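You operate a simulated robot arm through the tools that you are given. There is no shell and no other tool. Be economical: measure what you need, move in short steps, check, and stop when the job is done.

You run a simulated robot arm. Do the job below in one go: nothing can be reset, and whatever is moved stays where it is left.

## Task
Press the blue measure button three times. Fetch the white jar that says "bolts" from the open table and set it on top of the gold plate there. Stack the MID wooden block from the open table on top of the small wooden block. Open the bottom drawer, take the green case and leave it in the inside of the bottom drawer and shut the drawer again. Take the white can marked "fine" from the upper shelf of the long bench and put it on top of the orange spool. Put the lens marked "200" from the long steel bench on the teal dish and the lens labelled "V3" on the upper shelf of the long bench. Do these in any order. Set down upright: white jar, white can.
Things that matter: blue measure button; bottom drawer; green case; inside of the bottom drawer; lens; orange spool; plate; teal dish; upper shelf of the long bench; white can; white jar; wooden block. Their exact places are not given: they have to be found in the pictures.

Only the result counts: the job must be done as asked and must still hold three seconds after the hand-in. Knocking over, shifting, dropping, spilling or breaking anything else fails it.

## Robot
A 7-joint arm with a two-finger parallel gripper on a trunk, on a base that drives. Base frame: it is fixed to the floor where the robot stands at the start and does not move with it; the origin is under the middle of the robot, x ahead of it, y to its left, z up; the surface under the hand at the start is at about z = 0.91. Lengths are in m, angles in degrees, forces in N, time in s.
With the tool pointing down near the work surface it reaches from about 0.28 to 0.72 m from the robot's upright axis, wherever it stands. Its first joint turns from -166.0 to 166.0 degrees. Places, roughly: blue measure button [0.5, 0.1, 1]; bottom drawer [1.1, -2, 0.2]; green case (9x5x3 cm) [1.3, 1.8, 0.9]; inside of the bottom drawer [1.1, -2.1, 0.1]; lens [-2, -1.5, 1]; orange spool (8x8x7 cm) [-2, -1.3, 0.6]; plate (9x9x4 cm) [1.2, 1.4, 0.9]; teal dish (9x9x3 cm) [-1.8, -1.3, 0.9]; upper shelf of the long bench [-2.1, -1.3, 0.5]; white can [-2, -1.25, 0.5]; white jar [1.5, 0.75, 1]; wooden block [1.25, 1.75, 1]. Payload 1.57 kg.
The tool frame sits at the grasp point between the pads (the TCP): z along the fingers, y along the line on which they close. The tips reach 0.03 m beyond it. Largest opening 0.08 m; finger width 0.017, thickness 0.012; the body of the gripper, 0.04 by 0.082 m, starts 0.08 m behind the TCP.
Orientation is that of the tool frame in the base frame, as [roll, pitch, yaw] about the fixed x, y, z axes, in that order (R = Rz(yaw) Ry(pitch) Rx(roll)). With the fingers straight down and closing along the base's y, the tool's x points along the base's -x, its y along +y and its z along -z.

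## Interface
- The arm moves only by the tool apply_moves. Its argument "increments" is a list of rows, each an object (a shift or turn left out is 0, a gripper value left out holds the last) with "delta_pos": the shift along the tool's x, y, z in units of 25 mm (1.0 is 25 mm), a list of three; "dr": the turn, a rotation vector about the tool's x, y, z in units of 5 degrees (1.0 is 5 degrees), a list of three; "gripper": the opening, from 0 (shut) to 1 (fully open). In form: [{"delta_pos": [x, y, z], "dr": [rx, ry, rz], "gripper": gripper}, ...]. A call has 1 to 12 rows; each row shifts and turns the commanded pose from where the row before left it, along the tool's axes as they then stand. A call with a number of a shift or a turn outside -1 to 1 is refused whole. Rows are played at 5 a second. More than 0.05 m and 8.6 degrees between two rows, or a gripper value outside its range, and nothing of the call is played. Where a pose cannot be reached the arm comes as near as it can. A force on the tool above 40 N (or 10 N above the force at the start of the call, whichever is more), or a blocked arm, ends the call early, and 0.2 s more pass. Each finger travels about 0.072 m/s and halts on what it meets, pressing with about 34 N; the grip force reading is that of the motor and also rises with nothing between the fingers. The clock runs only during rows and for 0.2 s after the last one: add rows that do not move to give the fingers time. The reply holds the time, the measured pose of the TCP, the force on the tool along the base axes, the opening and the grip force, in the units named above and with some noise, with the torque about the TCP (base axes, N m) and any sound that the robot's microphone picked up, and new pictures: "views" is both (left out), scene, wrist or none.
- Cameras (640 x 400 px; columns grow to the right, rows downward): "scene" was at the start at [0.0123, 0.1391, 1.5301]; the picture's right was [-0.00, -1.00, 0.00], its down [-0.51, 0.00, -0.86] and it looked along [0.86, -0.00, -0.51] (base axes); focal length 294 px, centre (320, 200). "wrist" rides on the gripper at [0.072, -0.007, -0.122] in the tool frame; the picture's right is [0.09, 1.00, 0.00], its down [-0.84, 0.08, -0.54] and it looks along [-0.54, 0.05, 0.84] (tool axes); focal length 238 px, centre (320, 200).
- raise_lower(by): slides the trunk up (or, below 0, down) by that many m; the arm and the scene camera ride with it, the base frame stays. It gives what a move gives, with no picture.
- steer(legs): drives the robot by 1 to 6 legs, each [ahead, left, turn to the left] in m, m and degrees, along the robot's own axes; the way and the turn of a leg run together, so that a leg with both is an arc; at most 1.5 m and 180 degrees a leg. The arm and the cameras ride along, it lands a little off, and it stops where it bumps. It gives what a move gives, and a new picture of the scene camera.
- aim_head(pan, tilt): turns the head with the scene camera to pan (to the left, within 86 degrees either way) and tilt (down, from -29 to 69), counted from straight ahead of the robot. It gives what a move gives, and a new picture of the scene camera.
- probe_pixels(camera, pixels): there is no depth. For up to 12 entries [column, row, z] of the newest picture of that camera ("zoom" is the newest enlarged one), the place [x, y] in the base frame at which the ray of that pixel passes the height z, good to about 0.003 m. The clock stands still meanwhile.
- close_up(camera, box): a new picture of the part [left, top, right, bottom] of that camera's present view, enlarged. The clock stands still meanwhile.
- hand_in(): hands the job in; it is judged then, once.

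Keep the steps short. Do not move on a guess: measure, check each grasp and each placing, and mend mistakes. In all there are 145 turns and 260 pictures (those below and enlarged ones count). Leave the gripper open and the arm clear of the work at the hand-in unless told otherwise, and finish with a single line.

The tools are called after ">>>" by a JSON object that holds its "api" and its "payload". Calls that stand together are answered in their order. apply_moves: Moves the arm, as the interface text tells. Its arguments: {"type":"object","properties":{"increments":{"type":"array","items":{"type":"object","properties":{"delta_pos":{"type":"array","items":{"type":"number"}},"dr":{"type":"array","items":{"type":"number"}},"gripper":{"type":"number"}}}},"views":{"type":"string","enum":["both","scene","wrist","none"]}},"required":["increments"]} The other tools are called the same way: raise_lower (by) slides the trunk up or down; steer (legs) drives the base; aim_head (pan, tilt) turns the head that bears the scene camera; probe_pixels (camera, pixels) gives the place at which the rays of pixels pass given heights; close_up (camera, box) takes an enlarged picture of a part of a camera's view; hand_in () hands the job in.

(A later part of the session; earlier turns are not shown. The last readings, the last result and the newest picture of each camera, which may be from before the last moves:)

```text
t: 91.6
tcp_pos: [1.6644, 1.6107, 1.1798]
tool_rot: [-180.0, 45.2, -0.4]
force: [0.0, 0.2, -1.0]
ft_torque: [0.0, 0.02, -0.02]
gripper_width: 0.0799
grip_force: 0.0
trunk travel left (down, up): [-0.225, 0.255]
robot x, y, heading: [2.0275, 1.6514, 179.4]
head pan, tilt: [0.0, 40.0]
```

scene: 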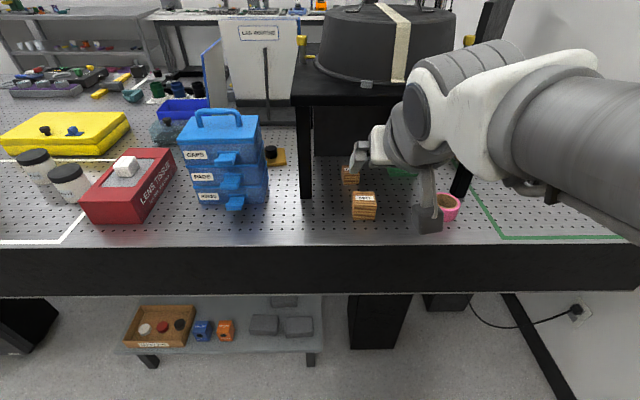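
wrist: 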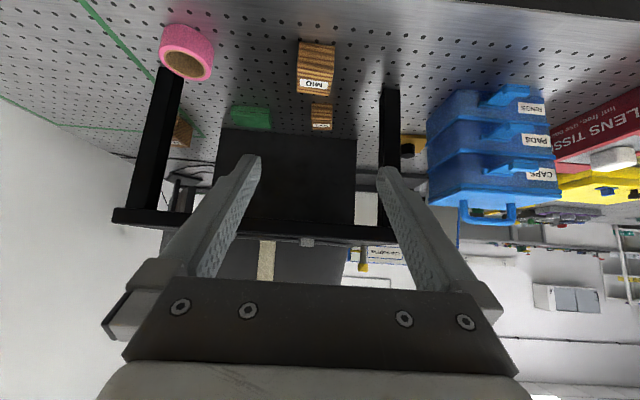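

MID is a 5 cm cube centred near (1.475,1.623) and aligned with the table. SMALL is about 4 cm, centred (1.332,1.604), top ≈0.95. I tilt 15° more, so the hand fits under the stand, and go to a pre-grasp point.

>>> {"api": "apply_moves", "payload": {"increments": [{"dr": [0, -1, 0]}, {"dr": [0, -1, 0]}, {"dr": [0, -1, 0]}, {"delta_pos": [0.545, -0.06, 0.9]}, {"delta_pos": [0.545, -0.06, 0.9]}, {"delta_pos": [0.545, -0.06, 0.9]}, {"delta_pos": [0.545, -0.06, 0.9]}, {"delta_pos": [0.545, -0.06, 0.9]}, {"delta_pos": [0.545, -0.06, 0.9]}, {"delta_pos": [0.545, -0.06, 0.9]}]}}

>>> {"api": "close_up", "payload": {"camera": "wrist", "box": [200, 40, 440, 190]}}

```text
t: 93.7
tcp_pos: [1.5859, 1.6137, 1.1282]
tool_rot: [-165.3, 70.5, 13.1]
force: [0.5, -0.5, -0.1]
ft_torque: [0.02, -0.01, 0.02]
gripper_width: 0.08
grip_force: 0.0
out of reach, approached as far as the arm can: row 6, 7, 8
trunk travel left (down, up): [-0.225, 0.255]
robot x, y, heading: [2.0286, 1.6486, 179.6]
head pan, tilt: [0.0, 40.0]
stopped in row 10: the arm was blocked; the commanded pose is now the measured one
```

scene: 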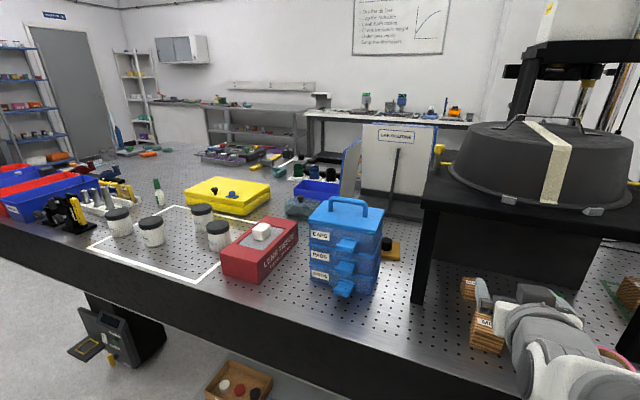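
wrist: 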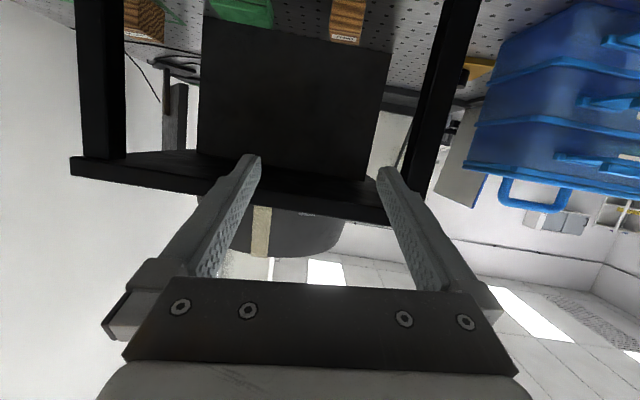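

```text
2.67 times, centred on (320, 115) of wrist
```

zoom: 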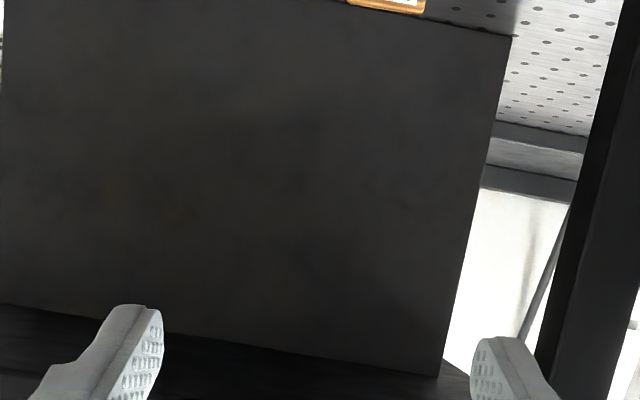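

The arm ran out of joint range and the view shifted; the head may have been pushed. I reverse the last moves and re-aim the head.

>>> {"api": "apply_moves", "payload": {"increments": [{"delta_pos": [-0.5, 0, -0.9]}, {"delta_pos": [-0.5, 0, -0.9]}, {"delta_pos": [-0.5, 0, -0.5]}]}}

>>> {"api": "aim_head", "payload": {"pan": 0, "tilt": 40}}

```text
t: 94.5
tcp_pos: [1.627, 1.6078, 1.1843]
tool_rot: [-165.0, 70.7, 13.5]
force: [-0.4, -0.7, -0.2]
ft_torque: [0.03, -0.01, 0.0]
gripper_width: 0.0799
grip_force: 0.0
trunk travel left (down, up): [-0.225, 0.255]
robot x, y, heading: [2.0273, 1.6478, 179.4]
head pan, tilt: [0.0, 40.0]
```

scene: 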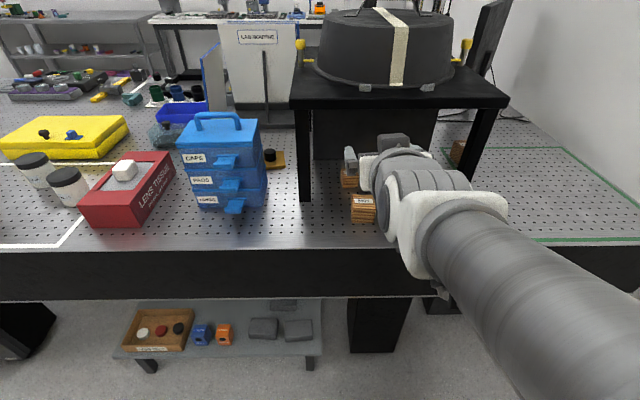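
wrist: 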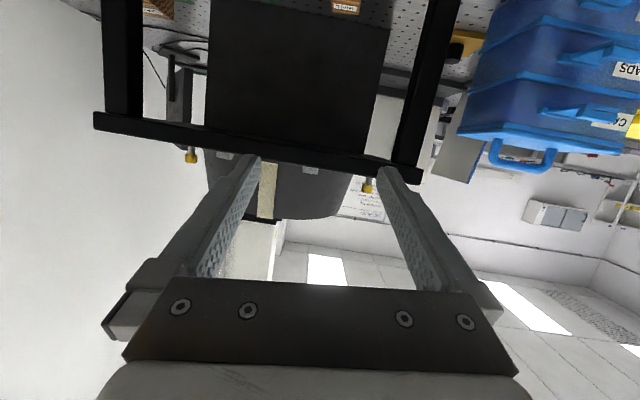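

```text
t: 95.1
tcp_pos: [1.6268, 1.6097, 1.1841]
tool_rot: [-165.1, 70.7, 13.2]
force: [0.8, -0.1, 0.0]
ft_torque: [0.02, -0.03, -0.01]
gripper_width: 0.0801
grip_force: 0.1
trunk travel left (down, up): [-0.225, 0.255]
robot x, y, heading: [2.0281, 1.6495, 179.2]
head pan, tilt: [0.0, 40.0]
```

scene: 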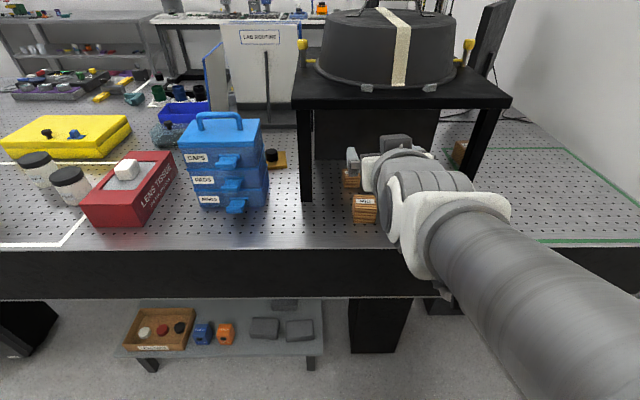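

The head is back in place and nothing was moved. I straighten the tool to 60° tilt, then lower the trunk 0.2 m so the arm can reach in flat.

>>> {"api": "apply_moves", "payload": {"increments": [{"dr": [-0.24, 1, 0.44]}, {"dr": [-0.24, 1, 0.44]}], "views": "none"}}

>>> {"api": "raise_lower", "payload": {"by": -0.2}}

>>> {"api": "aim_head", "payload": {"pan": 0, "tilt": 35}}

```text
t: 95.7
tcp_pos: [1.6283, 1.6087, 1.181]
tool_rot: [179.7, 60.7, -0.7]
force: [-0.7, -0.1, 0.3]
ft_torque: [0.02, -0.01, 0.0]
gripper_width: 0.0801
grip_force: 0.0
trunk travel left (down, up): [-0.225, 0.255]
robot x, y, heading: [2.0276, 1.6537, 179.4]
head pan, tilt: [0.0, 40.0]
```

```text
t: 97.9
tcp_pos: [1.6272, 1.6092, 0.9804]
tool_rot: [179.8, 60.9, -0.6]
force: [0.1, -0.9, -0.5]
ft_torque: [0.01, -0.02, 0.01]
gripper_width: 0.0802
grip_force: 0.1
trunk travel left (down, up): [-0.025, 0.455]
robot x, y, heading: [2.0293, 1.647, 179.1]
head pan, tilt: [0.0, 40.0]
```

```text
t: 98.5
tcp_pos: [1.6271, 1.6087, 0.9819]
tool_rot: [179.8, 60.9, -0.8]
force: [1.3, 0.9, 0.4]
ft_torque: [-0.01, 0.05, -0.02]
gripper_width: 0.0802
grip_force: 0.1
trunk travel left (down, up): [-0.025, 0.455]
robot x, y, heading: [2.0313, 1.6492, 179.4]
head pan, tilt: [0.0, 35.0]
```

scene: 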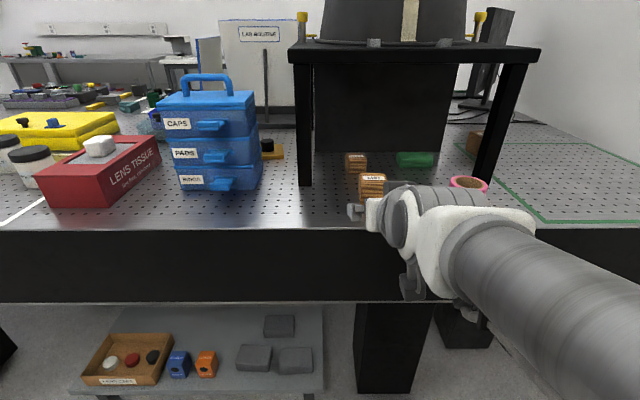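

>>> {"api": "close_up", "payload": {"camera": "scene", "box": [280, 30, 560, 205]}}

>>> {"api": "apply_moves", "payload": {"increments": [{}], "views": "wrist"}}

```text
2.29 times, centred on (420, 118) of scene
```

zoom: 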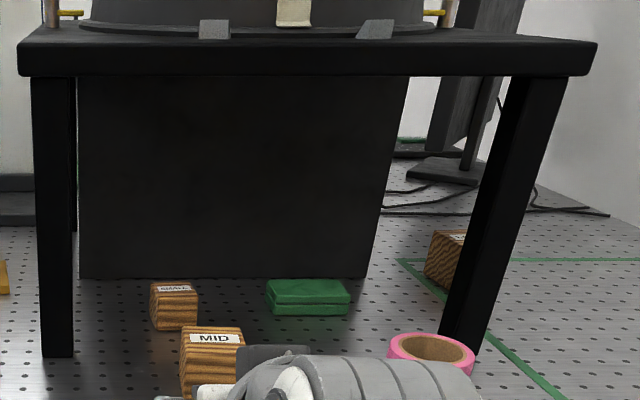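

```text
t: 98.9
tcp_pos: [1.6272, 1.6091, 0.9813]
tool_rot: [179.7, 61.0, -0.7]
force: [0.9, 0.0, -0.3]
ft_torque: [0.0, 0.01, 0.0]
gripper_width: 0.0801
grip_force: 0.1
trunk travel left (down, up): [-0.025, 0.455]
robot x, y, heading: [2.028, 1.6534, 179.0]
head pan, tilt: [0.0, 35.0]
```

wrist: 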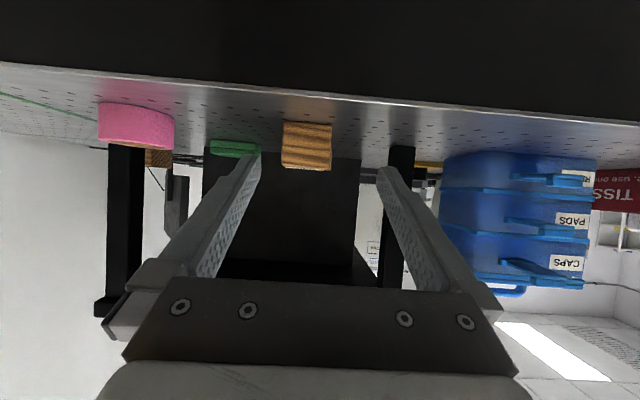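

>>> {"api": "probe_pixels", "payload": {"camera": "zoom", "pixels": [[180, 344, 0.96], [244, 348, 0.96], [182, 327, 0.96], [240, 327, 0.96], [152, 290, 0.95], [197, 293, 0.95], [155, 331, 0.91], [197, 330, 0.91], [150, 283, 0.95], [195, 283, 0.95], [20, 75, 1.15], [20, 75, 1.17]]}}

>>> {"api": "probe_pixels", "payload": {"camera": "wrist", "pixels": [[282, 122, 0.91], [332, 125, 0.91], [281, 166, 0.96], [331, 170, 0.96]]}}

```text
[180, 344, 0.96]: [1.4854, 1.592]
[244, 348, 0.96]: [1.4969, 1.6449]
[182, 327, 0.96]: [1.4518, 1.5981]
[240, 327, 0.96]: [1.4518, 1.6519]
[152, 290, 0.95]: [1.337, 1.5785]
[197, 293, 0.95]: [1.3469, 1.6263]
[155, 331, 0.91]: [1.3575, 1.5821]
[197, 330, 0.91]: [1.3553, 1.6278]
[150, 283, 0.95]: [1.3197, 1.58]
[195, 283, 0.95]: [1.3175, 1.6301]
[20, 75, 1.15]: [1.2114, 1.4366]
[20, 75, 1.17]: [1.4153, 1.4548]
```

```text
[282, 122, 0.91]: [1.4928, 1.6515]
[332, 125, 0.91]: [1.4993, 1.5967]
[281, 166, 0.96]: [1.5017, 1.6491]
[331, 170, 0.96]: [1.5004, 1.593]
```

MID spans y 1.595–1.650 and x 1.45–1.50; the stand's underside is at 1.17. I align and move in along the tool axis.

>>> {"api": "apply_moves", "payload": {"increments": [{"delta_pos": [-0.84, -0.26, 0]}, {"delta_pos": [-0.84, -0.26, 0]}, {"delta_pos": [0, 0, 1]}, {"delta_pos": [0, 0, 1]}, {"delta_pos": [0, 0, 1]}, {"delta_pos": [0, 0, 1]}, {}]}}

```text
t: 100.7
tcp_pos: [1.5341, 1.6123, 1.0184]
tool_rot: [-174.0, 66.6, 5.5]
force: [-0.4, -0.3, 0.0]
ft_torque: [0.0, -0.03, -0.01]
gripper_width: 0.0801
grip_force: 0.1
trunk travel left (down, up): [-0.025, 0.455]
robot x, y, heading: [2.029, 1.6486, 179.5]
head pan, tilt: [0.0, 35.0]
stopped in row 7: the arm was blocked; the commanded pose is now the measured one
```

scene: 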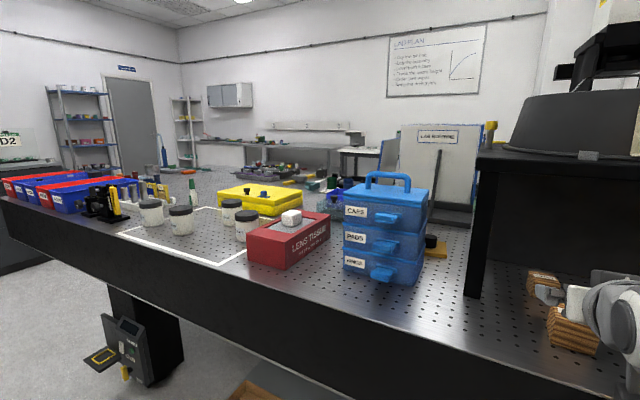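
wrist: 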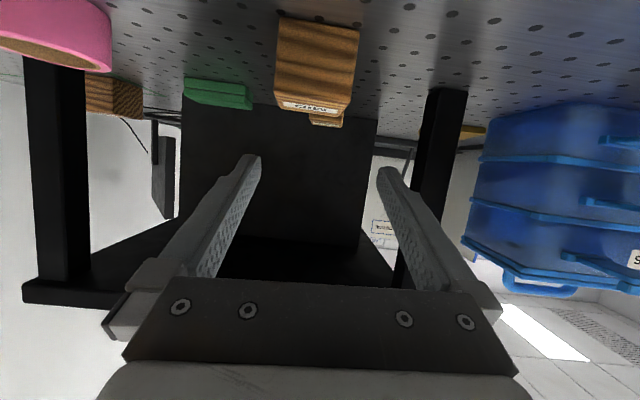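

Again the elbow pushed the head. I back out and move the base left (to lower y), so the target lies to the robot's right, away from the head.

>>> {"api": "apply_moves", "payload": {"increments": [{"delta_pos": [0, 0, -1]}, {"delta_pos": [0, 0, -1]}, {"delta_pos": [0, 0, -1]}, {"delta_pos": [0, 0, -1]}], "views": "none"}}

>>> {"api": "steer", "payload": {"legs": [[0, 0.22, 0]]}}

>>> {"api": "aim_head", "payload": {"pan": 0, "tilt": 35}}

```text
t: 101.7
tcp_pos: [1.619, 1.6281, 1.0431]
tool_rot: [-177.8, 64.7, 0.1]
force: [0.1, -0.3, -0.3]
ft_torque: [0.04, -0.03, 0.03]
gripper_width: 0.0798
grip_force: 0.1
trunk travel left (down, up): [-0.025, 0.455]
robot x, y, heading: [2.029, 1.6505, 179.5]
head pan, tilt: [0.0, 35.0]
```

```text
t: 104.0
tcp_pos: [1.6237, 1.3906, 1.0598]
tool_rot: [-174.1, 66.9, 5.2]
force: [-0.1, 0.3, 0.6]
ft_torque: [0.0, 0.01, 0.0]
gripper_width: 0.08
grip_force: 0.0
trunk travel left (down, up): [-0.025, 0.455]
robot x, y, heading: [2.029, 1.4281, 179.2]
head pan, tilt: [0.0, 35.0]
```

scene: 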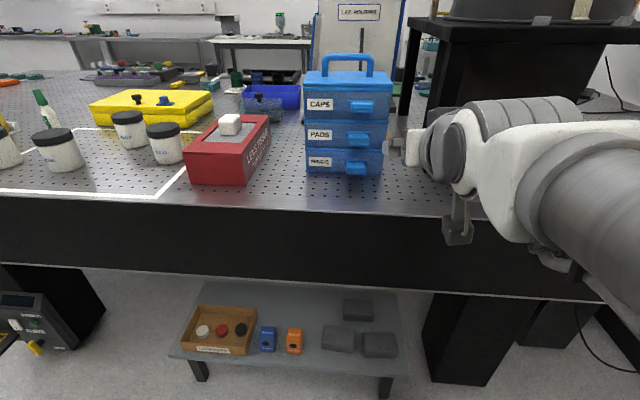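

```text
t: 104.6
tcp_pos: [1.6236, 1.3916, 1.0589]
tool_rot: [-174.2, 67.2, 5.1]
force: [-0.8, -0.2, -0.1]
ft_torque: [0.02, -0.01, 0.01]
gripper_width: 0.08
grip_force: 0.1
trunk travel left (down, up): [-0.025, 0.455]
robot x, y, heading: [2.0279, 1.4289, 179.6]
head pan, tilt: [0.0, 35.0]
```

scene: 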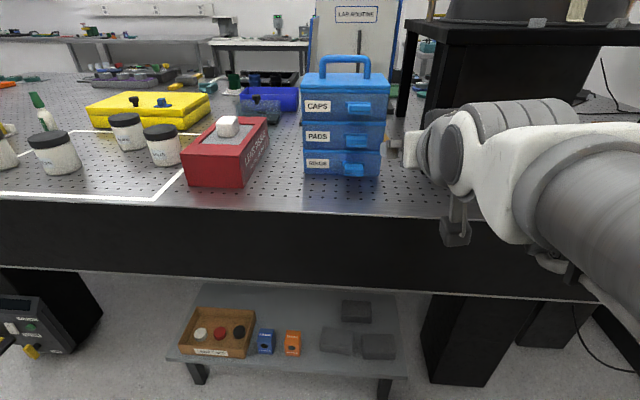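

>>> {"api": "apply_moves", "payload": {"increments": [{"dr": [-0.13, 1, 0.2]}, {"dr": [-0.13, 1, 0.2]}, {"dr": [0, 1, 0]}, {"delta_pos": [0, -1, 0]}, {"delta_pos": [0, -1, 0]}, {"delta_pos": [0, -1, 0]}, {"delta_pos": [0, -1, 0]}, {"delta_pos": [0, -1, 0]}, {"delta_pos": [0, -1, 0]}, {"delta_pos": [0, -1, 0]}, {"delta_pos": [0, -1, 0]}, {"delta_pos": [0, -1, 0]}]}}

```text
t: 107.2
tcp_pos: [1.6241, 1.6159, 1.0614]
tool_rot: [180.0, 52.2, 0.0]
force: [0.0, -0.5, 0.0]
ft_torque: [-0.01, -0.02, -0.02]
gripper_width: 0.0801
grip_force: 0.0
trunk travel left (down, up): [-0.025, 0.455]
robot x, y, heading: [2.0246, 1.4302, 179.5]
head pan, tilt: [0.0, 35.0]
```

scene: 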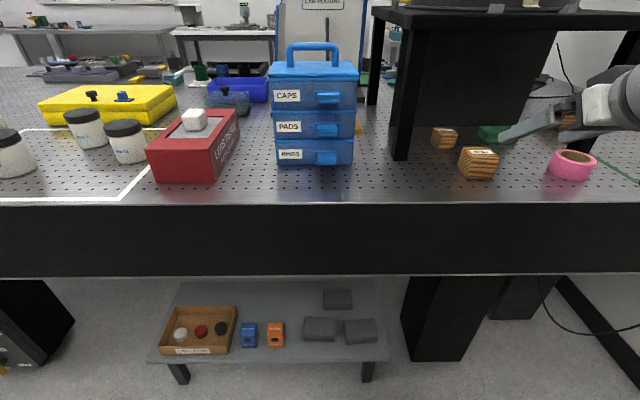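
wrist: 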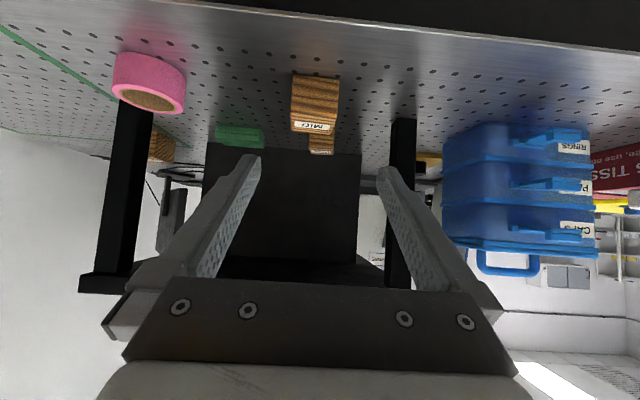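

Aligned now. The grasp point lies 0.192 m straight along the tool axis. I go 0.13 m first.

>>> {"api": "apply_moves", "payload": {"increments": [{"delta_pos": [0, -0.24, 1]}, {"delta_pos": [0, 0, 1]}, {"delta_pos": [0, 0, 1]}, {"delta_pos": [0, 0, 1]}, {"delta_pos": [0, 0, 1]}, {"delta_pos": [0, 0, 0.2]}, {}]}}

```text
t: 108.8
tcp_pos: [1.5209, 1.6227, 0.9795]
tool_rot: [180.0, 52.2, 0.0]
force: [0.1, 0.1, 0.2]
ft_torque: [0.03, -0.03, 0.03]
gripper_width: 0.08
grip_force: 0.1
trunk travel left (down, up): [-0.025, 0.455]
robot x, y, heading: [2.0272, 1.4283, 179.4]
head pan, tilt: [0.0, 35.0]
```

scene: 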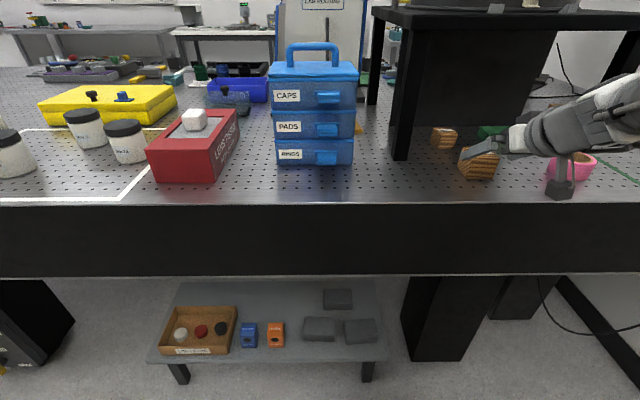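
wrist: 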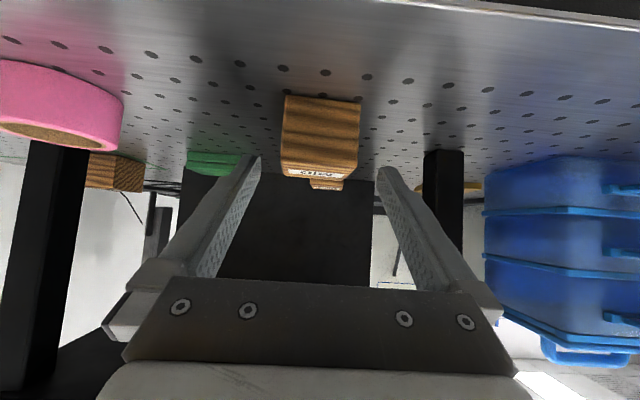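

Good; MID is centred between the fingers. I go the last 60 mm and close.

>>> {"api": "apply_moves", "payload": {"increments": [{"delta_pos": [0, 0, 0.8]}, {"delta_pos": [0, 0, 0.8]}, {"delta_pos": [0, 0, 0.85]}, {}, {"gripper": 0}, {"gripper": 0}, {"gripper": 0}, {"gripper": 0}]}}

```text
t: 110.6
tcp_pos: [1.471, 1.6208, 0.9416]
tool_rot: [179.9, 52.2, -0.1]
force: [-0.2, 0.3, 0.8]
ft_torque: [0.02, 0.03, -0.02]
gripper_width: 0.0544
grip_force: 34.3
trunk travel left (down, up): [-0.025, 0.455]
robot x, y, heading: [2.024, 1.428, 179.0]
head pan, tilt: [0.0, 35.0]
```

scene: 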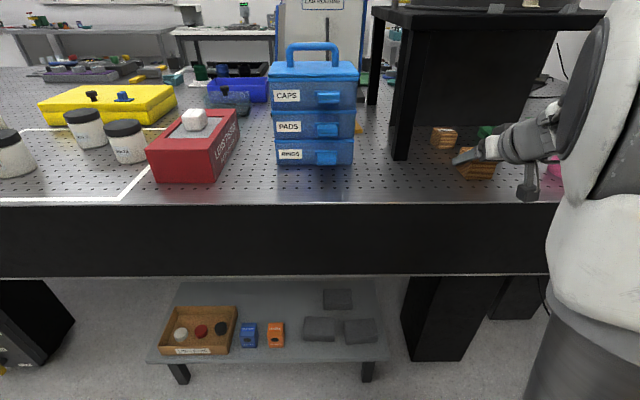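
wrist: 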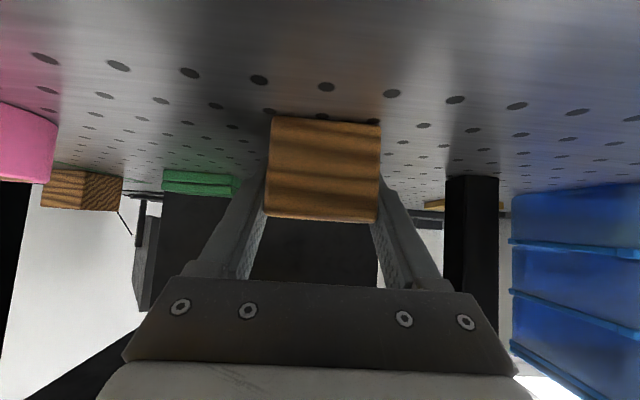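

MID is held (54 mm). I lift it 60 mm.

>>> {"api": "apply_moves", "payload": {"increments": [{"delta_pos": [-0.6, 0, -0.47]}, {"delta_pos": [-0.6, 0, -0.47]}, {"delta_pos": [-0.63, 0, -0.48]}, {}], "views": "none"}}

>>> {"api": "aim_head", "payload": {"pan": -18, "tilt": 35}}

>>> {"api": "close_up", "payload": {"camera": "scene", "box": [240, 60, 480, 210]}}

```text
t: 111.6
tcp_pos: [1.4724, 1.6228, 1.0]
tool_rot: [179.9, 52.1, 0.0]
force: [-0.2, 0.1, 0.4]
ft_torque: [-0.01, -0.02, -0.02]
gripper_width: 0.0546
grip_force: 34.0
trunk travel left (down, up): [-0.025, 0.455]
robot x, y, heading: [2.0243, 1.429, 179.5]
head pan, tilt: [0.0, 35.0]
```

```text
t: 112.4
tcp_pos: [1.4729, 1.6216, 0.9995]
tool_rot: [179.9, 52.1, -0.1]
force: [-0.6, 0.2, -0.8]
ft_torque: [-0.01, -0.02, 0.03]
gripper_width: 0.0543
grip_force: 34.3
trunk travel left (down, up): [-0.025, 0.455]
robot x, y, heading: [2.0231, 1.426, 179.4]
head pan, tilt: [-18.0, 35.0]
```

scene: 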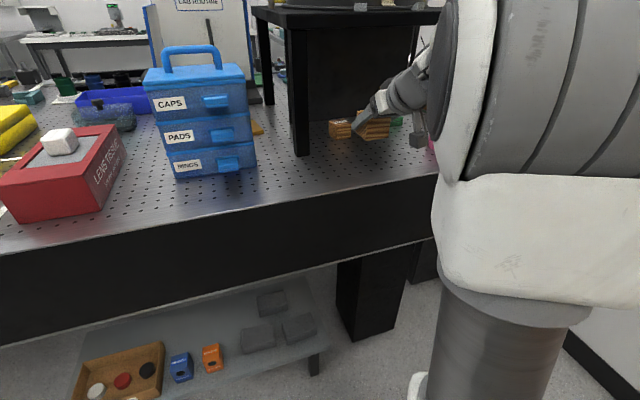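

```text
2.67 times, centred on (360, 135) of scene
```

zoom: 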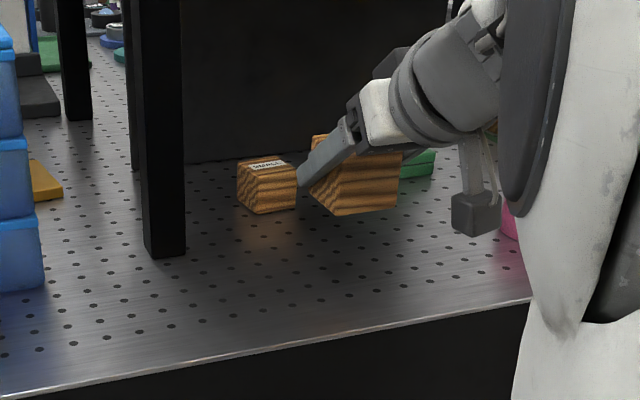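

>>> {"api": "apply_moves", "payload": {"increments": [{"delta_pos": [-0.58, 0.12, 0.748]}, {"delta_pos": [-0.58, 0.12, 0.748]}, {"delta_pos": [-0.58, 0.12, 0.748]}, {"delta_pos": [-0.58, 0.12, 0.748]}, {}], "views": "wrist"}}

>>> {"api": "close_up", "payload": {"camera": "scene", "box": [240, 0, 480, 150]}}

```text
t: 113.6
tcp_pos: [1.3774, 1.6101, 0.9999]
tool_rot: [179.8, 52.2, 0.0]
force: [0.2, 0.4, -0.8]
ft_torque: [0.05, 0.01, -0.01]
gripper_width: 0.0544
grip_force: 33.2
trunk travel left (down, up): [-0.025, 0.455]
robot x, y, heading: [2.0264, 1.4278, 179.3]
head pan, tilt: [-18.0, 35.0]
```

wrist: 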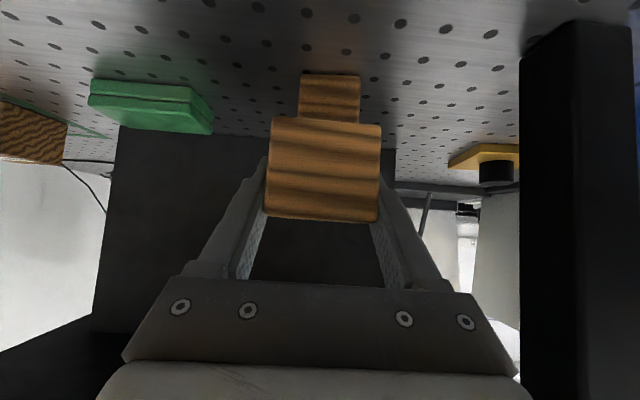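

```text
2.67 times, centred on (360, 75) of scene
```

zoom: 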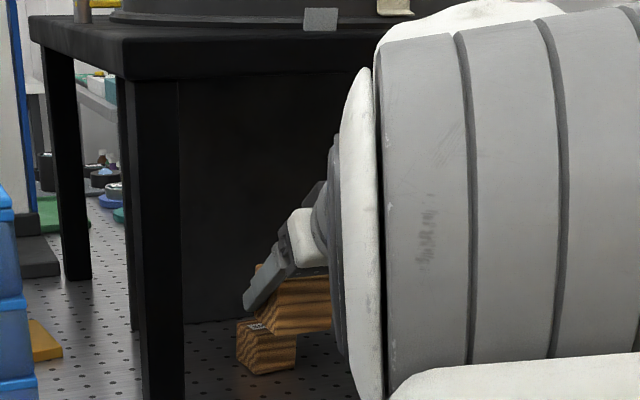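

>>> {"api": "probe_pixels", "payload": {"camera": "wrist", "pixels": [[303, 74, 0.91], [360, 75, 0.91], [298, 118, 0.953], [361, 121, 0.953]]}}

>>> {"api": "apply_moves", "payload": {"increments": [{"delta_pos": [-0.58, 0.1, 0.745]}, {"delta_pos": [-0.57, 0.1, 0.74]}, {}, {}], "views": "wrist"}}

>>> {"api": "close_up", "payload": {"camera": "scene", "box": [240, 0, 480, 150]}}

```text
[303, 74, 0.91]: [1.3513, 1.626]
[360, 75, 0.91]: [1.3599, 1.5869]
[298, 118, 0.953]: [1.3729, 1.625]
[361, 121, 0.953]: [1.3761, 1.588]
```

```text
t: 114.6
tcp_pos: [1.3315, 1.6045, 0.9983]
tool_rot: [179.9, 52.2, -0.1]
force: [0.4, 0.4, -1.2]
ft_torque: [0.02, -0.01, -0.03]
gripper_width: 0.0544
grip_force: 34.3
trunk travel left (down, up): [-0.025, 0.455]
robot x, y, heading: [2.024, 1.4288, 179.3]
head pan, tilt: [-18.0, 35.0]
```

wrist: 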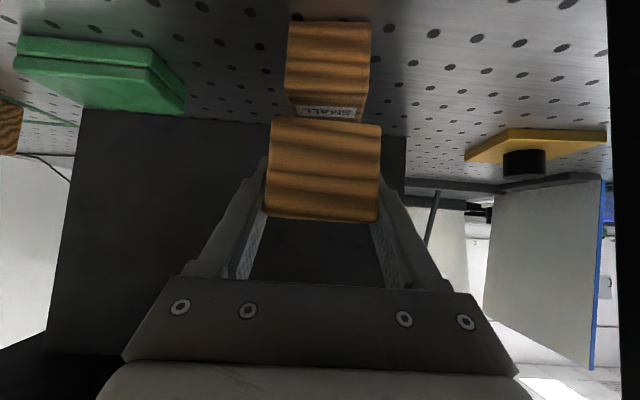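

```text
2.67 times, centred on (360, 75) of scene
```

zoom: 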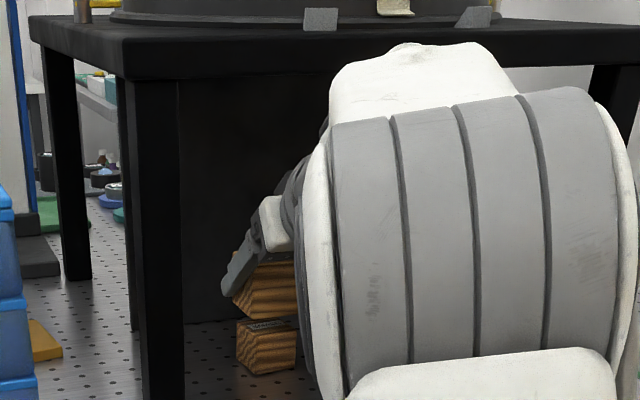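

>>> {"api": "probe_pixels", "payload": {"camera": "wrist", "pixels": [[271, 118, 0.968], [381, 124, 0.968], [289, 22, 0.91], [369, 24, 0.91], [286, 92, 0.95], [368, 95, 0.95], [286, 92, 0.957], [368, 95, 0.957]]}}

```text
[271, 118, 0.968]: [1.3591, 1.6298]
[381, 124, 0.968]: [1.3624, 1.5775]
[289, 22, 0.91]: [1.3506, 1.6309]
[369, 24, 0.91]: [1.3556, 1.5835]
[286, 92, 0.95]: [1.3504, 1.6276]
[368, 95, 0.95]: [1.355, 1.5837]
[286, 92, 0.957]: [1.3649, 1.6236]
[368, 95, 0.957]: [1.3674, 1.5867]
```

SMALL: front at x 1.353, centre (1.331,1.606), top 0.951. MID hangs about 16 mm above it, centred. I lower it gently.

>>> {"api": "apply_moves", "payload": {"increments": [{"delta_pos": [0.18, 0, 0.27]}, {"delta_pos": [0.18, 0, 0.13]}, {"delta_pos": [0.06, 0, 0.05]}, {"delta_pos": [0.05, 0, 0.04]}, {}], "views": "none"}}

```text
t: 115.8
tcp_pos: [1.3287, 1.6061, 0.9831]
tool_rot: [180.0, 52.1, -0.1]
force: [0.1, 0.1, -0.7]
ft_torque: [0.04, 0.02, 0.02]
gripper_width: 0.0544
grip_force: 34.0
trunk travel left (down, up): [-0.025, 0.455]
robot x, y, heading: [2.0269, 1.429, 179.2]
head pan, tilt: [-18.0, 35.0]
```

>>> {"api": "apply_moves", "payload": {"increments": [{"delta_pos": [0.05, 0, 0.04]}, {}], "views": "none"}}

>>> {"api": "apply_moves", "payload": {"increments": [{"delta_pos": [0.05, 0, 0.04]}, {}], "views": "wrist"}}

>>> {"api": "close_up", "payload": {"camera": "scene", "box": [300, 70, 400, 150]}}

```text
t: 116.4
tcp_pos: [1.3286, 1.6046, 0.9814]
tool_rot: [179.9, 52.1, -0.2]
force: [-0.5, -1.2, 4.0]
ft_torque: [-0.06, -0.01, 0.0]
gripper_width: 0.0543
grip_force: 34.1
trunk travel left (down, up): [-0.025, 0.455]
robot x, y, heading: [2.0276, 1.428, 179.5]
head pan, tilt: [-18.0, 35.0]
```

```text
t: 117.0
tcp_pos: [1.3285, 1.6047, 0.9824]
tool_rot: [179.9, 52.4, 0.0]
force: [-1.1, 0.9, 11.8]
ft_torque: [0.01, -0.11, -0.01]
gripper_width: 0.0543
grip_force: 34.1
trunk travel left (down, up): [-0.025, 0.455]
robot x, y, heading: [2.0301, 1.4308, 179.5]
head pan, tilt: [-18.0, 35.0]
```

wrist: 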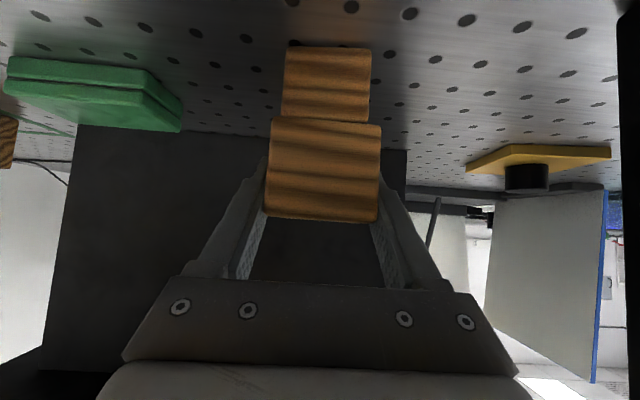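

```text
5.00 times, centred on (350, 110) of scene
```

zoom: 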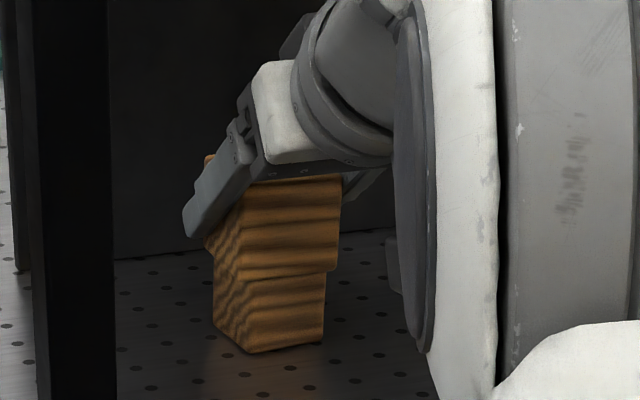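

MID stands on SMALL with 12 N contact. I relieve slightly, open and back out.

>>> {"api": "apply_moves", "payload": {"increments": [{"delta_pos": [-0.04, 0, -0.03]}, {"gripper": 1}, {}, {}, {"delta_pos": [0, 0, -1]}, {"delta_pos": [0, 0, -1]}, {"delta_pos": [0, 0, -1]}, {"delta_pos": [0, 0, -1]}, {"delta_pos": [0, 0, -1]}, {"delta_pos": [0, 0, -1]}], "views": "wrist"}}

>>> {"api": "close_up", "payload": {"camera": "scene", "box": [280, 30, 480, 155]}}

```text
t: 119.2
tcp_pos: [1.4472, 1.6046, 1.0723]
tool_rot: [179.9, 52.1, 0.0]
force: [-0.4, -0.6, -1.2]
ft_torque: [-0.03, 0.0, -0.02]
gripper_width: 0.08
grip_force: 0.0
trunk travel left (down, up): [-0.025, 0.455]
robot x, y, heading: [2.0296, 1.4354, 179.6]
head pan, tilt: [-18.0, 35.0]
```

wrist: 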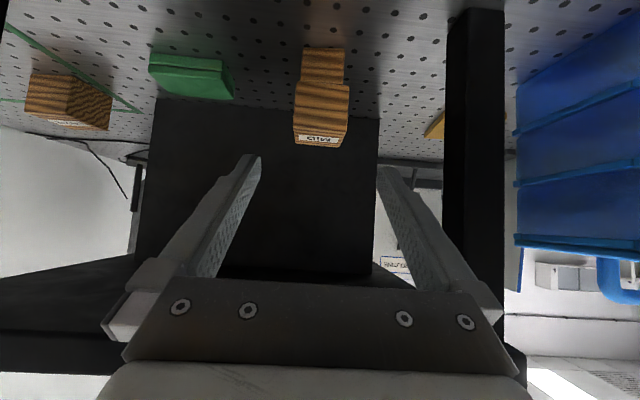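

```text
3.20 times, centred on (380, 92) of scene
```

zoom: 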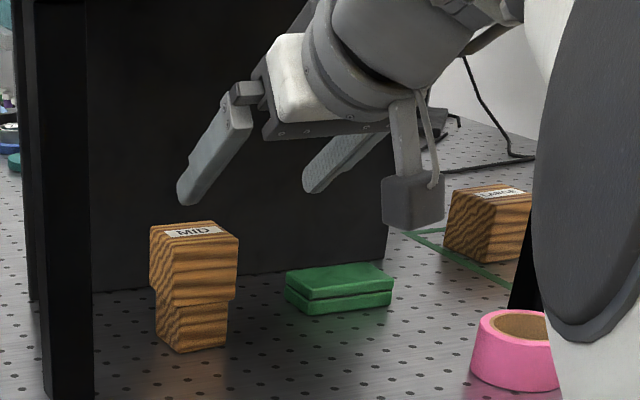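

The stack is good. Now I measure the green case.

>>> {"api": "probe_pixels", "payload": {"camera": "zoom", "pixels": [[314, 314, 0.91], [391, 304, 0.91], [286, 300, 0.91], [284, 270, 0.94], [308, 294, 0.94], [392, 285, 0.94], [368, 263, 0.94], [515, 391, 0.91], [500, 318, 0.955]]}}

>>> {"api": "close_up", "payload": {"camera": "wrist", "box": [130, 30, 290, 130]}}

```text
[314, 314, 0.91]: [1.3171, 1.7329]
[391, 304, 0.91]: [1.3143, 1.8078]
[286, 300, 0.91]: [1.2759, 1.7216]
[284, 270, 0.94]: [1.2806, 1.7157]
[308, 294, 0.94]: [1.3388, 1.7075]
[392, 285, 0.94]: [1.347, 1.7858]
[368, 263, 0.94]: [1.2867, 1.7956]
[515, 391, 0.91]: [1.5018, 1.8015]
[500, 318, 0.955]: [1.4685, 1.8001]
```

```text
4.00 times, centred on (210, 80) of wrist
```

zoom: 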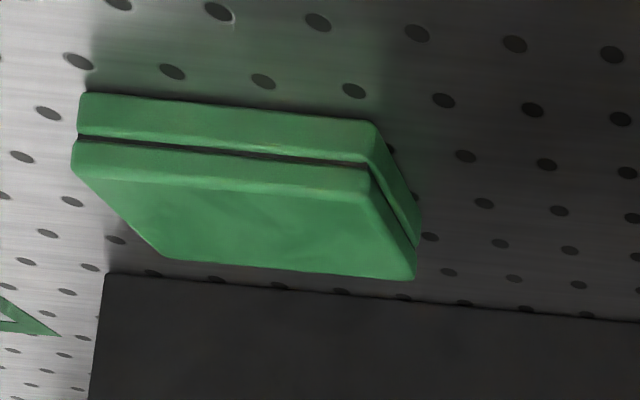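

>>> {"api": "probe_pixels", "payload": {"camera": "zoom", "pixels": [[80, 95, 0.91], [370, 122, 0.91], [420, 225, 0.91], [75, 170, 0.94], [372, 200, 0.94], [415, 280, 0.94], [155, 257, 0.94], [75, 170, 0.93], [372, 200, 0.93], [415, 280, 0.93], [105, 275, 0.91], [640, 322, 0.91]]}}

```text
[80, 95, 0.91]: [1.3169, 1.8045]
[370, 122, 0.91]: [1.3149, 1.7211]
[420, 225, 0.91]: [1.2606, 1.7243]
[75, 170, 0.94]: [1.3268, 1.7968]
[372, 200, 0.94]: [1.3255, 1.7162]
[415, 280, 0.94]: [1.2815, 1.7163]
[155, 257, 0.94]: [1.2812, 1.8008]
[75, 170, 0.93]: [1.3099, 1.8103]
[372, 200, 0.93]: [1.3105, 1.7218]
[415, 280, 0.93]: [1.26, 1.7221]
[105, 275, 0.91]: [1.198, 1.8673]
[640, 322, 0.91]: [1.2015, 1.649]
```

The case is axis-aligned, centre (1.290,1.763), top ≈0.934. Its 9 cm side faces me and is too wide for the gripper, so I will first turn it in place by pushing its +y end. I back off, shut the fingers and yaw the hand −30° so the camera clears the tape.

>>> {"api": "apply_moves", "payload": {"increments": [{"delta_pos": [0, 0, -1], "gripper": 0}, {"delta_pos": [0, 0, -1]}, {"delta_pos": [0, 0, -1]}, {"dr": [0.79, 0, 0.613]}, {"dr": [0.79, 0, 0.613]}, {"dr": [0.79, 0, 0.613]}, {"dr": [0.79, 0, 0.613]}, {"dr": [0.79, 0, 0.613]}, {"dr": [0.79, 0, 0.613]}], "views": "both"}}

```text
t: 121.2
tcp_pos: [1.5072, 1.605, 1.119]
tool_rot: [180.0, 52.0, -30.2]
force: [0.3, 0.3, -0.8]
ft_torque: [0.03, 0.02, -0.02]
gripper_width: 0.0
grip_force: 21.1
trunk travel left (down, up): [-0.025, 0.455]
robot x, y, heading: [2.0238, 1.4307, 179.5]
head pan, tilt: [-18.0, 35.0]
```

scene: 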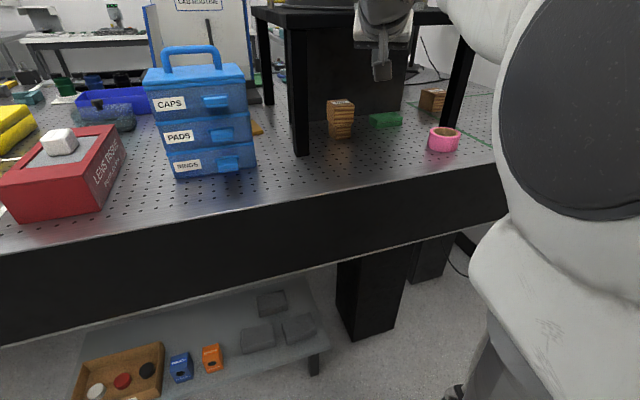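
wrist: 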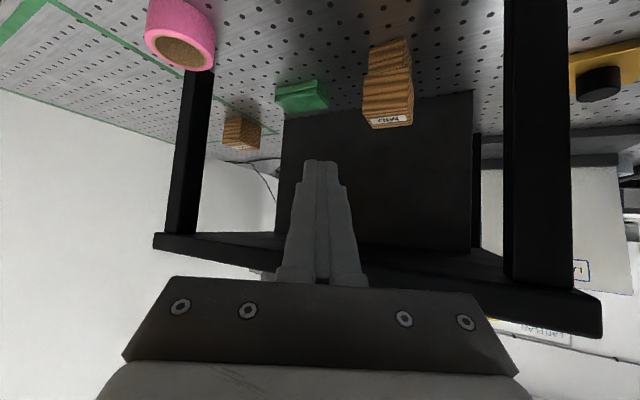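

>>> {"api": "apply_moves", "payload": {"increments": [{"delta_pos": [0.16, -1, 0]}, {"delta_pos": [0.16, -1, 0]}, {"delta_pos": [0.16, -1, 0]}, {"delta_pos": [0, 0, 1]}, {"delta_pos": [0, 0, 1]}, {"delta_pos": [0, 0, 1]}, {"delta_pos": [0, 0, 1]}, {"delta_pos": [0, 0, 1]}, {"delta_pos": [0, 0, 1]}, {"delta_pos": [0, 0, 1]}, {"delta_pos": [0, 0, 1]}, {"delta_pos": [0, 0, 1]}], "views": "both"}}

```text
t: 123.8
tcp_pos: [1.3963, 1.7548, 0.9721]
tool_rot: [-180.0, 52.1, -30.0]
force: [0.7, -0.5, 0.0]
ft_torque: [0.0, -0.01, 0.0]
gripper_width: 0.0002
grip_force: 21.3
trunk travel left (down, up): [-0.025, 0.455]
robot x, y, heading: [2.0234, 1.4304, 179.6]
head pan, tilt: [-18.0, 35.0]
```

scene: 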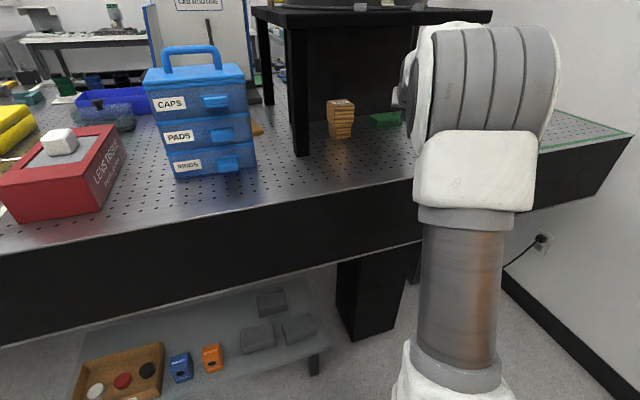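
wrist: 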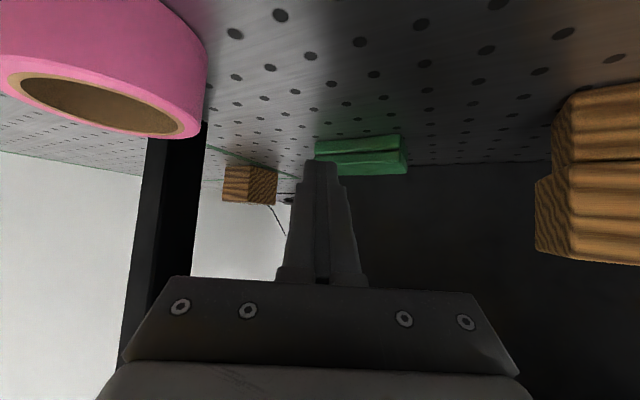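

The tip is right at the +y end of the case. I go in to contact height, then push toward −x.

>>> {"api": "apply_moves", "payload": {"increments": [{"delta_pos": [0.03, -0.04, 1]}, {"delta_pos": [0.03, -0.04, 0.8]}, {"delta_pos": [0, 0, 0.4]}, {}], "views": "wrist"}}

```text
t: 124.8
tcp_pos: [1.3588, 1.7775, 0.9373]
tool_rot: [179.9, 52.0, -30.1]
force: [0.3, 0.2, 0.1]
ft_torque: [-0.04, 0.03, 0.01]
gripper_width: 0.0003
grip_force: 21.4
trunk travel left (down, up): [-0.025, 0.455]
robot x, y, heading: [2.0269, 1.4299, 179.2]
head pan, tilt: [-18.0, 35.0]
```

wrist: 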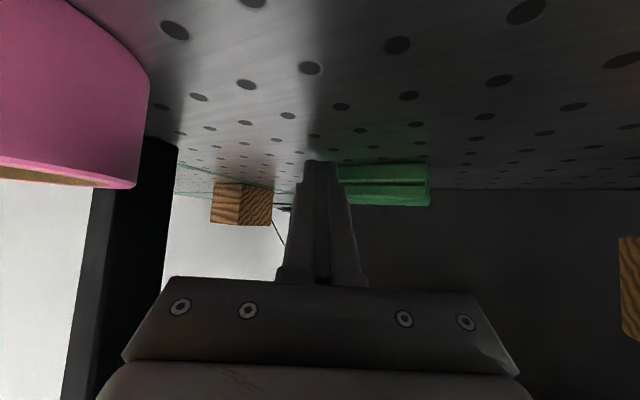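

>>> {"api": "apply_moves", "payload": {"increments": [{"delta_pos": [-0.235, 0.22, 0.3]}, {"delta_pos": [-0.235, 0.22, 0.3]}, {"delta_pos": [-0.235, 0.22, 0.3]}, {"delta_pos": [-0.235, 0.22, 0.3]}, {"delta_pos": [-0.235, 0.22, 0.3]}, {}], "views": "wrist"}}

>>> {"api": "close_up", "payload": {"camera": "scene", "box": [300, 70, 460, 170]}}

```text
t: 126.2
tcp_pos: [1.3048, 1.7786, 0.9367]
tool_rot: [-179.9, 52.1, -30.0]
force: [0.7, -0.7, 0.0]
ft_torque: [0.03, 0.0, 0.02]
gripper_width: 0.0001
grip_force: 21.9
trunk travel left (down, up): [-0.025, 0.455]
robot x, y, heading: [2.0255, 1.4318, 179.4]
head pan, tilt: [-18.0, 35.0]
```

wrist: 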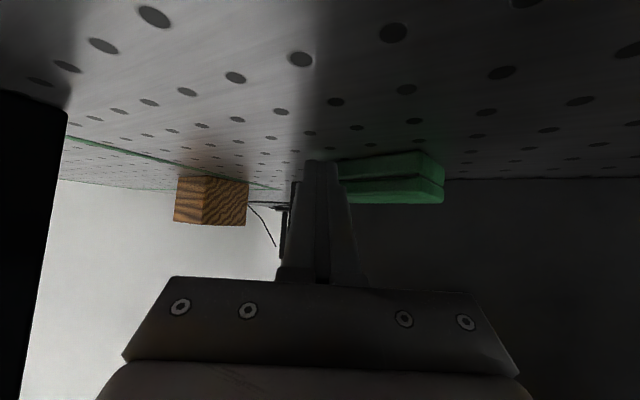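

```text
4.00 times, centred on (380, 120) of scene
```

zoom: 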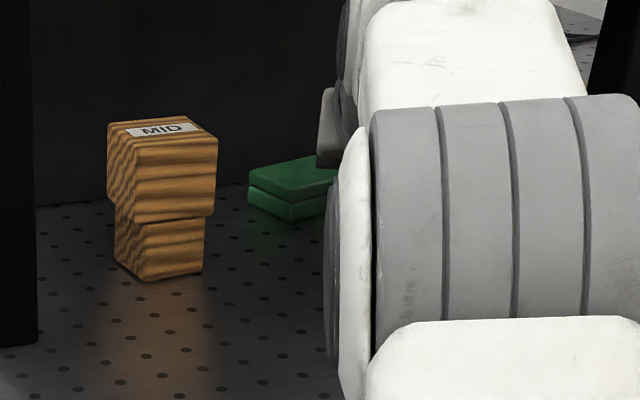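

>>> {"api": "probe_pixels", "payload": {"camera": "zoom", "pixels": [[292, 222, 0.91], [249, 205, 0.91], [327, 213, 0.91], [308, 157, 0.934], [246, 185, 0.934]]}}

>>> {"api": "probe_pixels", "payload": {"camera": "wrist", "pixels": [[421, 151, 0.91], [443, 175, 0.91], [345, 160, 0.91]]}}

```text
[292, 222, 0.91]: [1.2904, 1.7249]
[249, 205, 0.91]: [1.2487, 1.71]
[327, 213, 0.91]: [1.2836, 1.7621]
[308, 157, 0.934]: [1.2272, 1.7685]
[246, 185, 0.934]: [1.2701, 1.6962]
```

```text
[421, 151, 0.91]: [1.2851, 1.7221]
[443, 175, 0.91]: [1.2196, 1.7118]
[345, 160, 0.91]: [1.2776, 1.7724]
```

The push mostly slid the case and turned it only about 10°. A better way is to press on its top near the −y end and tow that end toward me, so the case trails into line with the hand. I retreat, go up and over that end.

>>> {"api": "apply_moves", "payload": {"increments": [{"delta_pos": [0, 0, -0.6]}, {"delta_pos": [0, 0, -0.6]}, {"delta_pos": [-0.63, 0, -0.49]}, {"delta_pos": [-0.1, 0.77, 0.19]}, {"delta_pos": [-0.1, 0.77, 0.19]}, {"delta_pos": [-0.1, 0.77, 0.19]}, {}], "views": "wrist"}}

>>> {"api": "close_up", "payload": {"camera": "scene", "box": [300, 70, 460, 170]}}

```text
t: 127.8
tcp_pos: [1.2834, 1.7242, 0.9723]
tool_rot: [179.9, 52.1, -30.0]
force: [-0.3, 0.0, 0.2]
ft_torque: [0.01, -0.03, 0.03]
gripper_width: 0.0
grip_force: 21.3
trunk travel left (down, up): [-0.025, 0.455]
robot x, y, heading: [2.0246, 1.4306, 179.4]
head pan, tilt: [-18.0, 35.0]
```

wrist: 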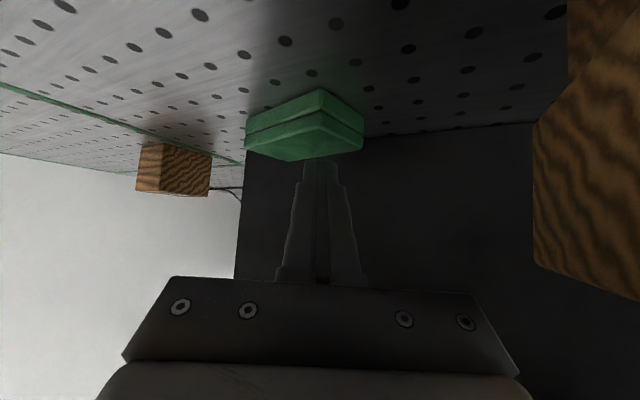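

```text
4.00 times, centred on (380, 120) of scene
```

zoom: 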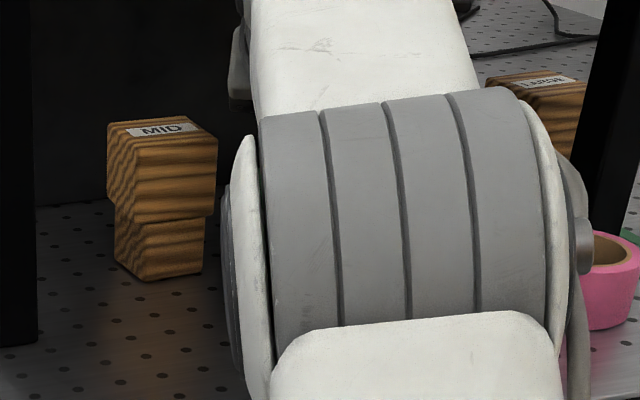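

>>> {"api": "probe_pixels", "payload": {"camera": "wrist", "pixels": [[321, 89, 0.91], [246, 123, 0.91], [363, 122, 0.91], [321, 112, 0.934], [246, 145, 0.934], [363, 146, 0.934], [288, 160, 0.934]]}}

```text
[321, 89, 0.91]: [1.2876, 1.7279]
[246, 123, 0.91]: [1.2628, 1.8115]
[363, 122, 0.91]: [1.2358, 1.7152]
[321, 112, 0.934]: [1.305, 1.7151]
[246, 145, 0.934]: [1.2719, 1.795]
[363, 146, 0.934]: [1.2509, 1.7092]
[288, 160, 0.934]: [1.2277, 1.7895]
```

The tip sits over the tow point. I lower it until it presses.

>>> {"api": "apply_moves", "payload": {"increments": [{"delta_pos": [0.25, 0, 0.2]}, {"delta_pos": [0.2, 0, 0.16]}, {"delta_pos": [0.1, 0, 0.08]}, {}], "views": "none"}}

```text
t: 128.8
tcp_pos: [1.2832, 1.7241, 0.9597]
tool_rot: [179.9, 52.8, -30.0]
force: [-4.6, 2.4, 18.8]
ft_torque: [0.18, 0.38, 0.02]
gripper_width: 0.0
grip_force: 21.3
trunk travel left (down, up): [-0.025, 0.455]
robot x, y, heading: [2.0285, 1.4319, 179.4]
head pan, tilt: [-18.0, 35.0]
```

18.8 N of press. I tow 20 mm back toward the hand and check.

>>> {"api": "apply_moves", "payload": {"increments": [{"delta_pos": [0.246, 0, -0.315]}, {"delta_pos": [0.246, 0, -0.315]}, {}], "views": "wrist"}}

```text
t: 129.6
tcp_pos: [1.2998, 1.7139, 0.9603]
tool_rot: [179.9, 52.8, -30.0]
force: [-5.0, 3.4, 24.2]
ft_torque: [0.33, 0.47, 0.02]
gripper_width: 0.0001
grip_force: 21.4
trunk travel left (down, up): [-0.025, 0.455]
robot x, y, heading: [2.0271, 1.4258, 179.3]
head pan, tilt: [-18.0, 35.0]
```

wrist: 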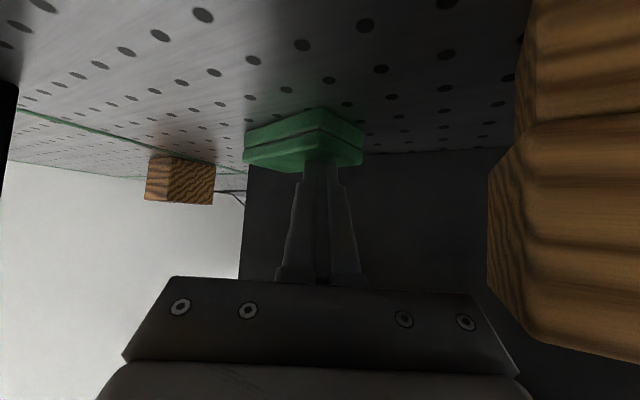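

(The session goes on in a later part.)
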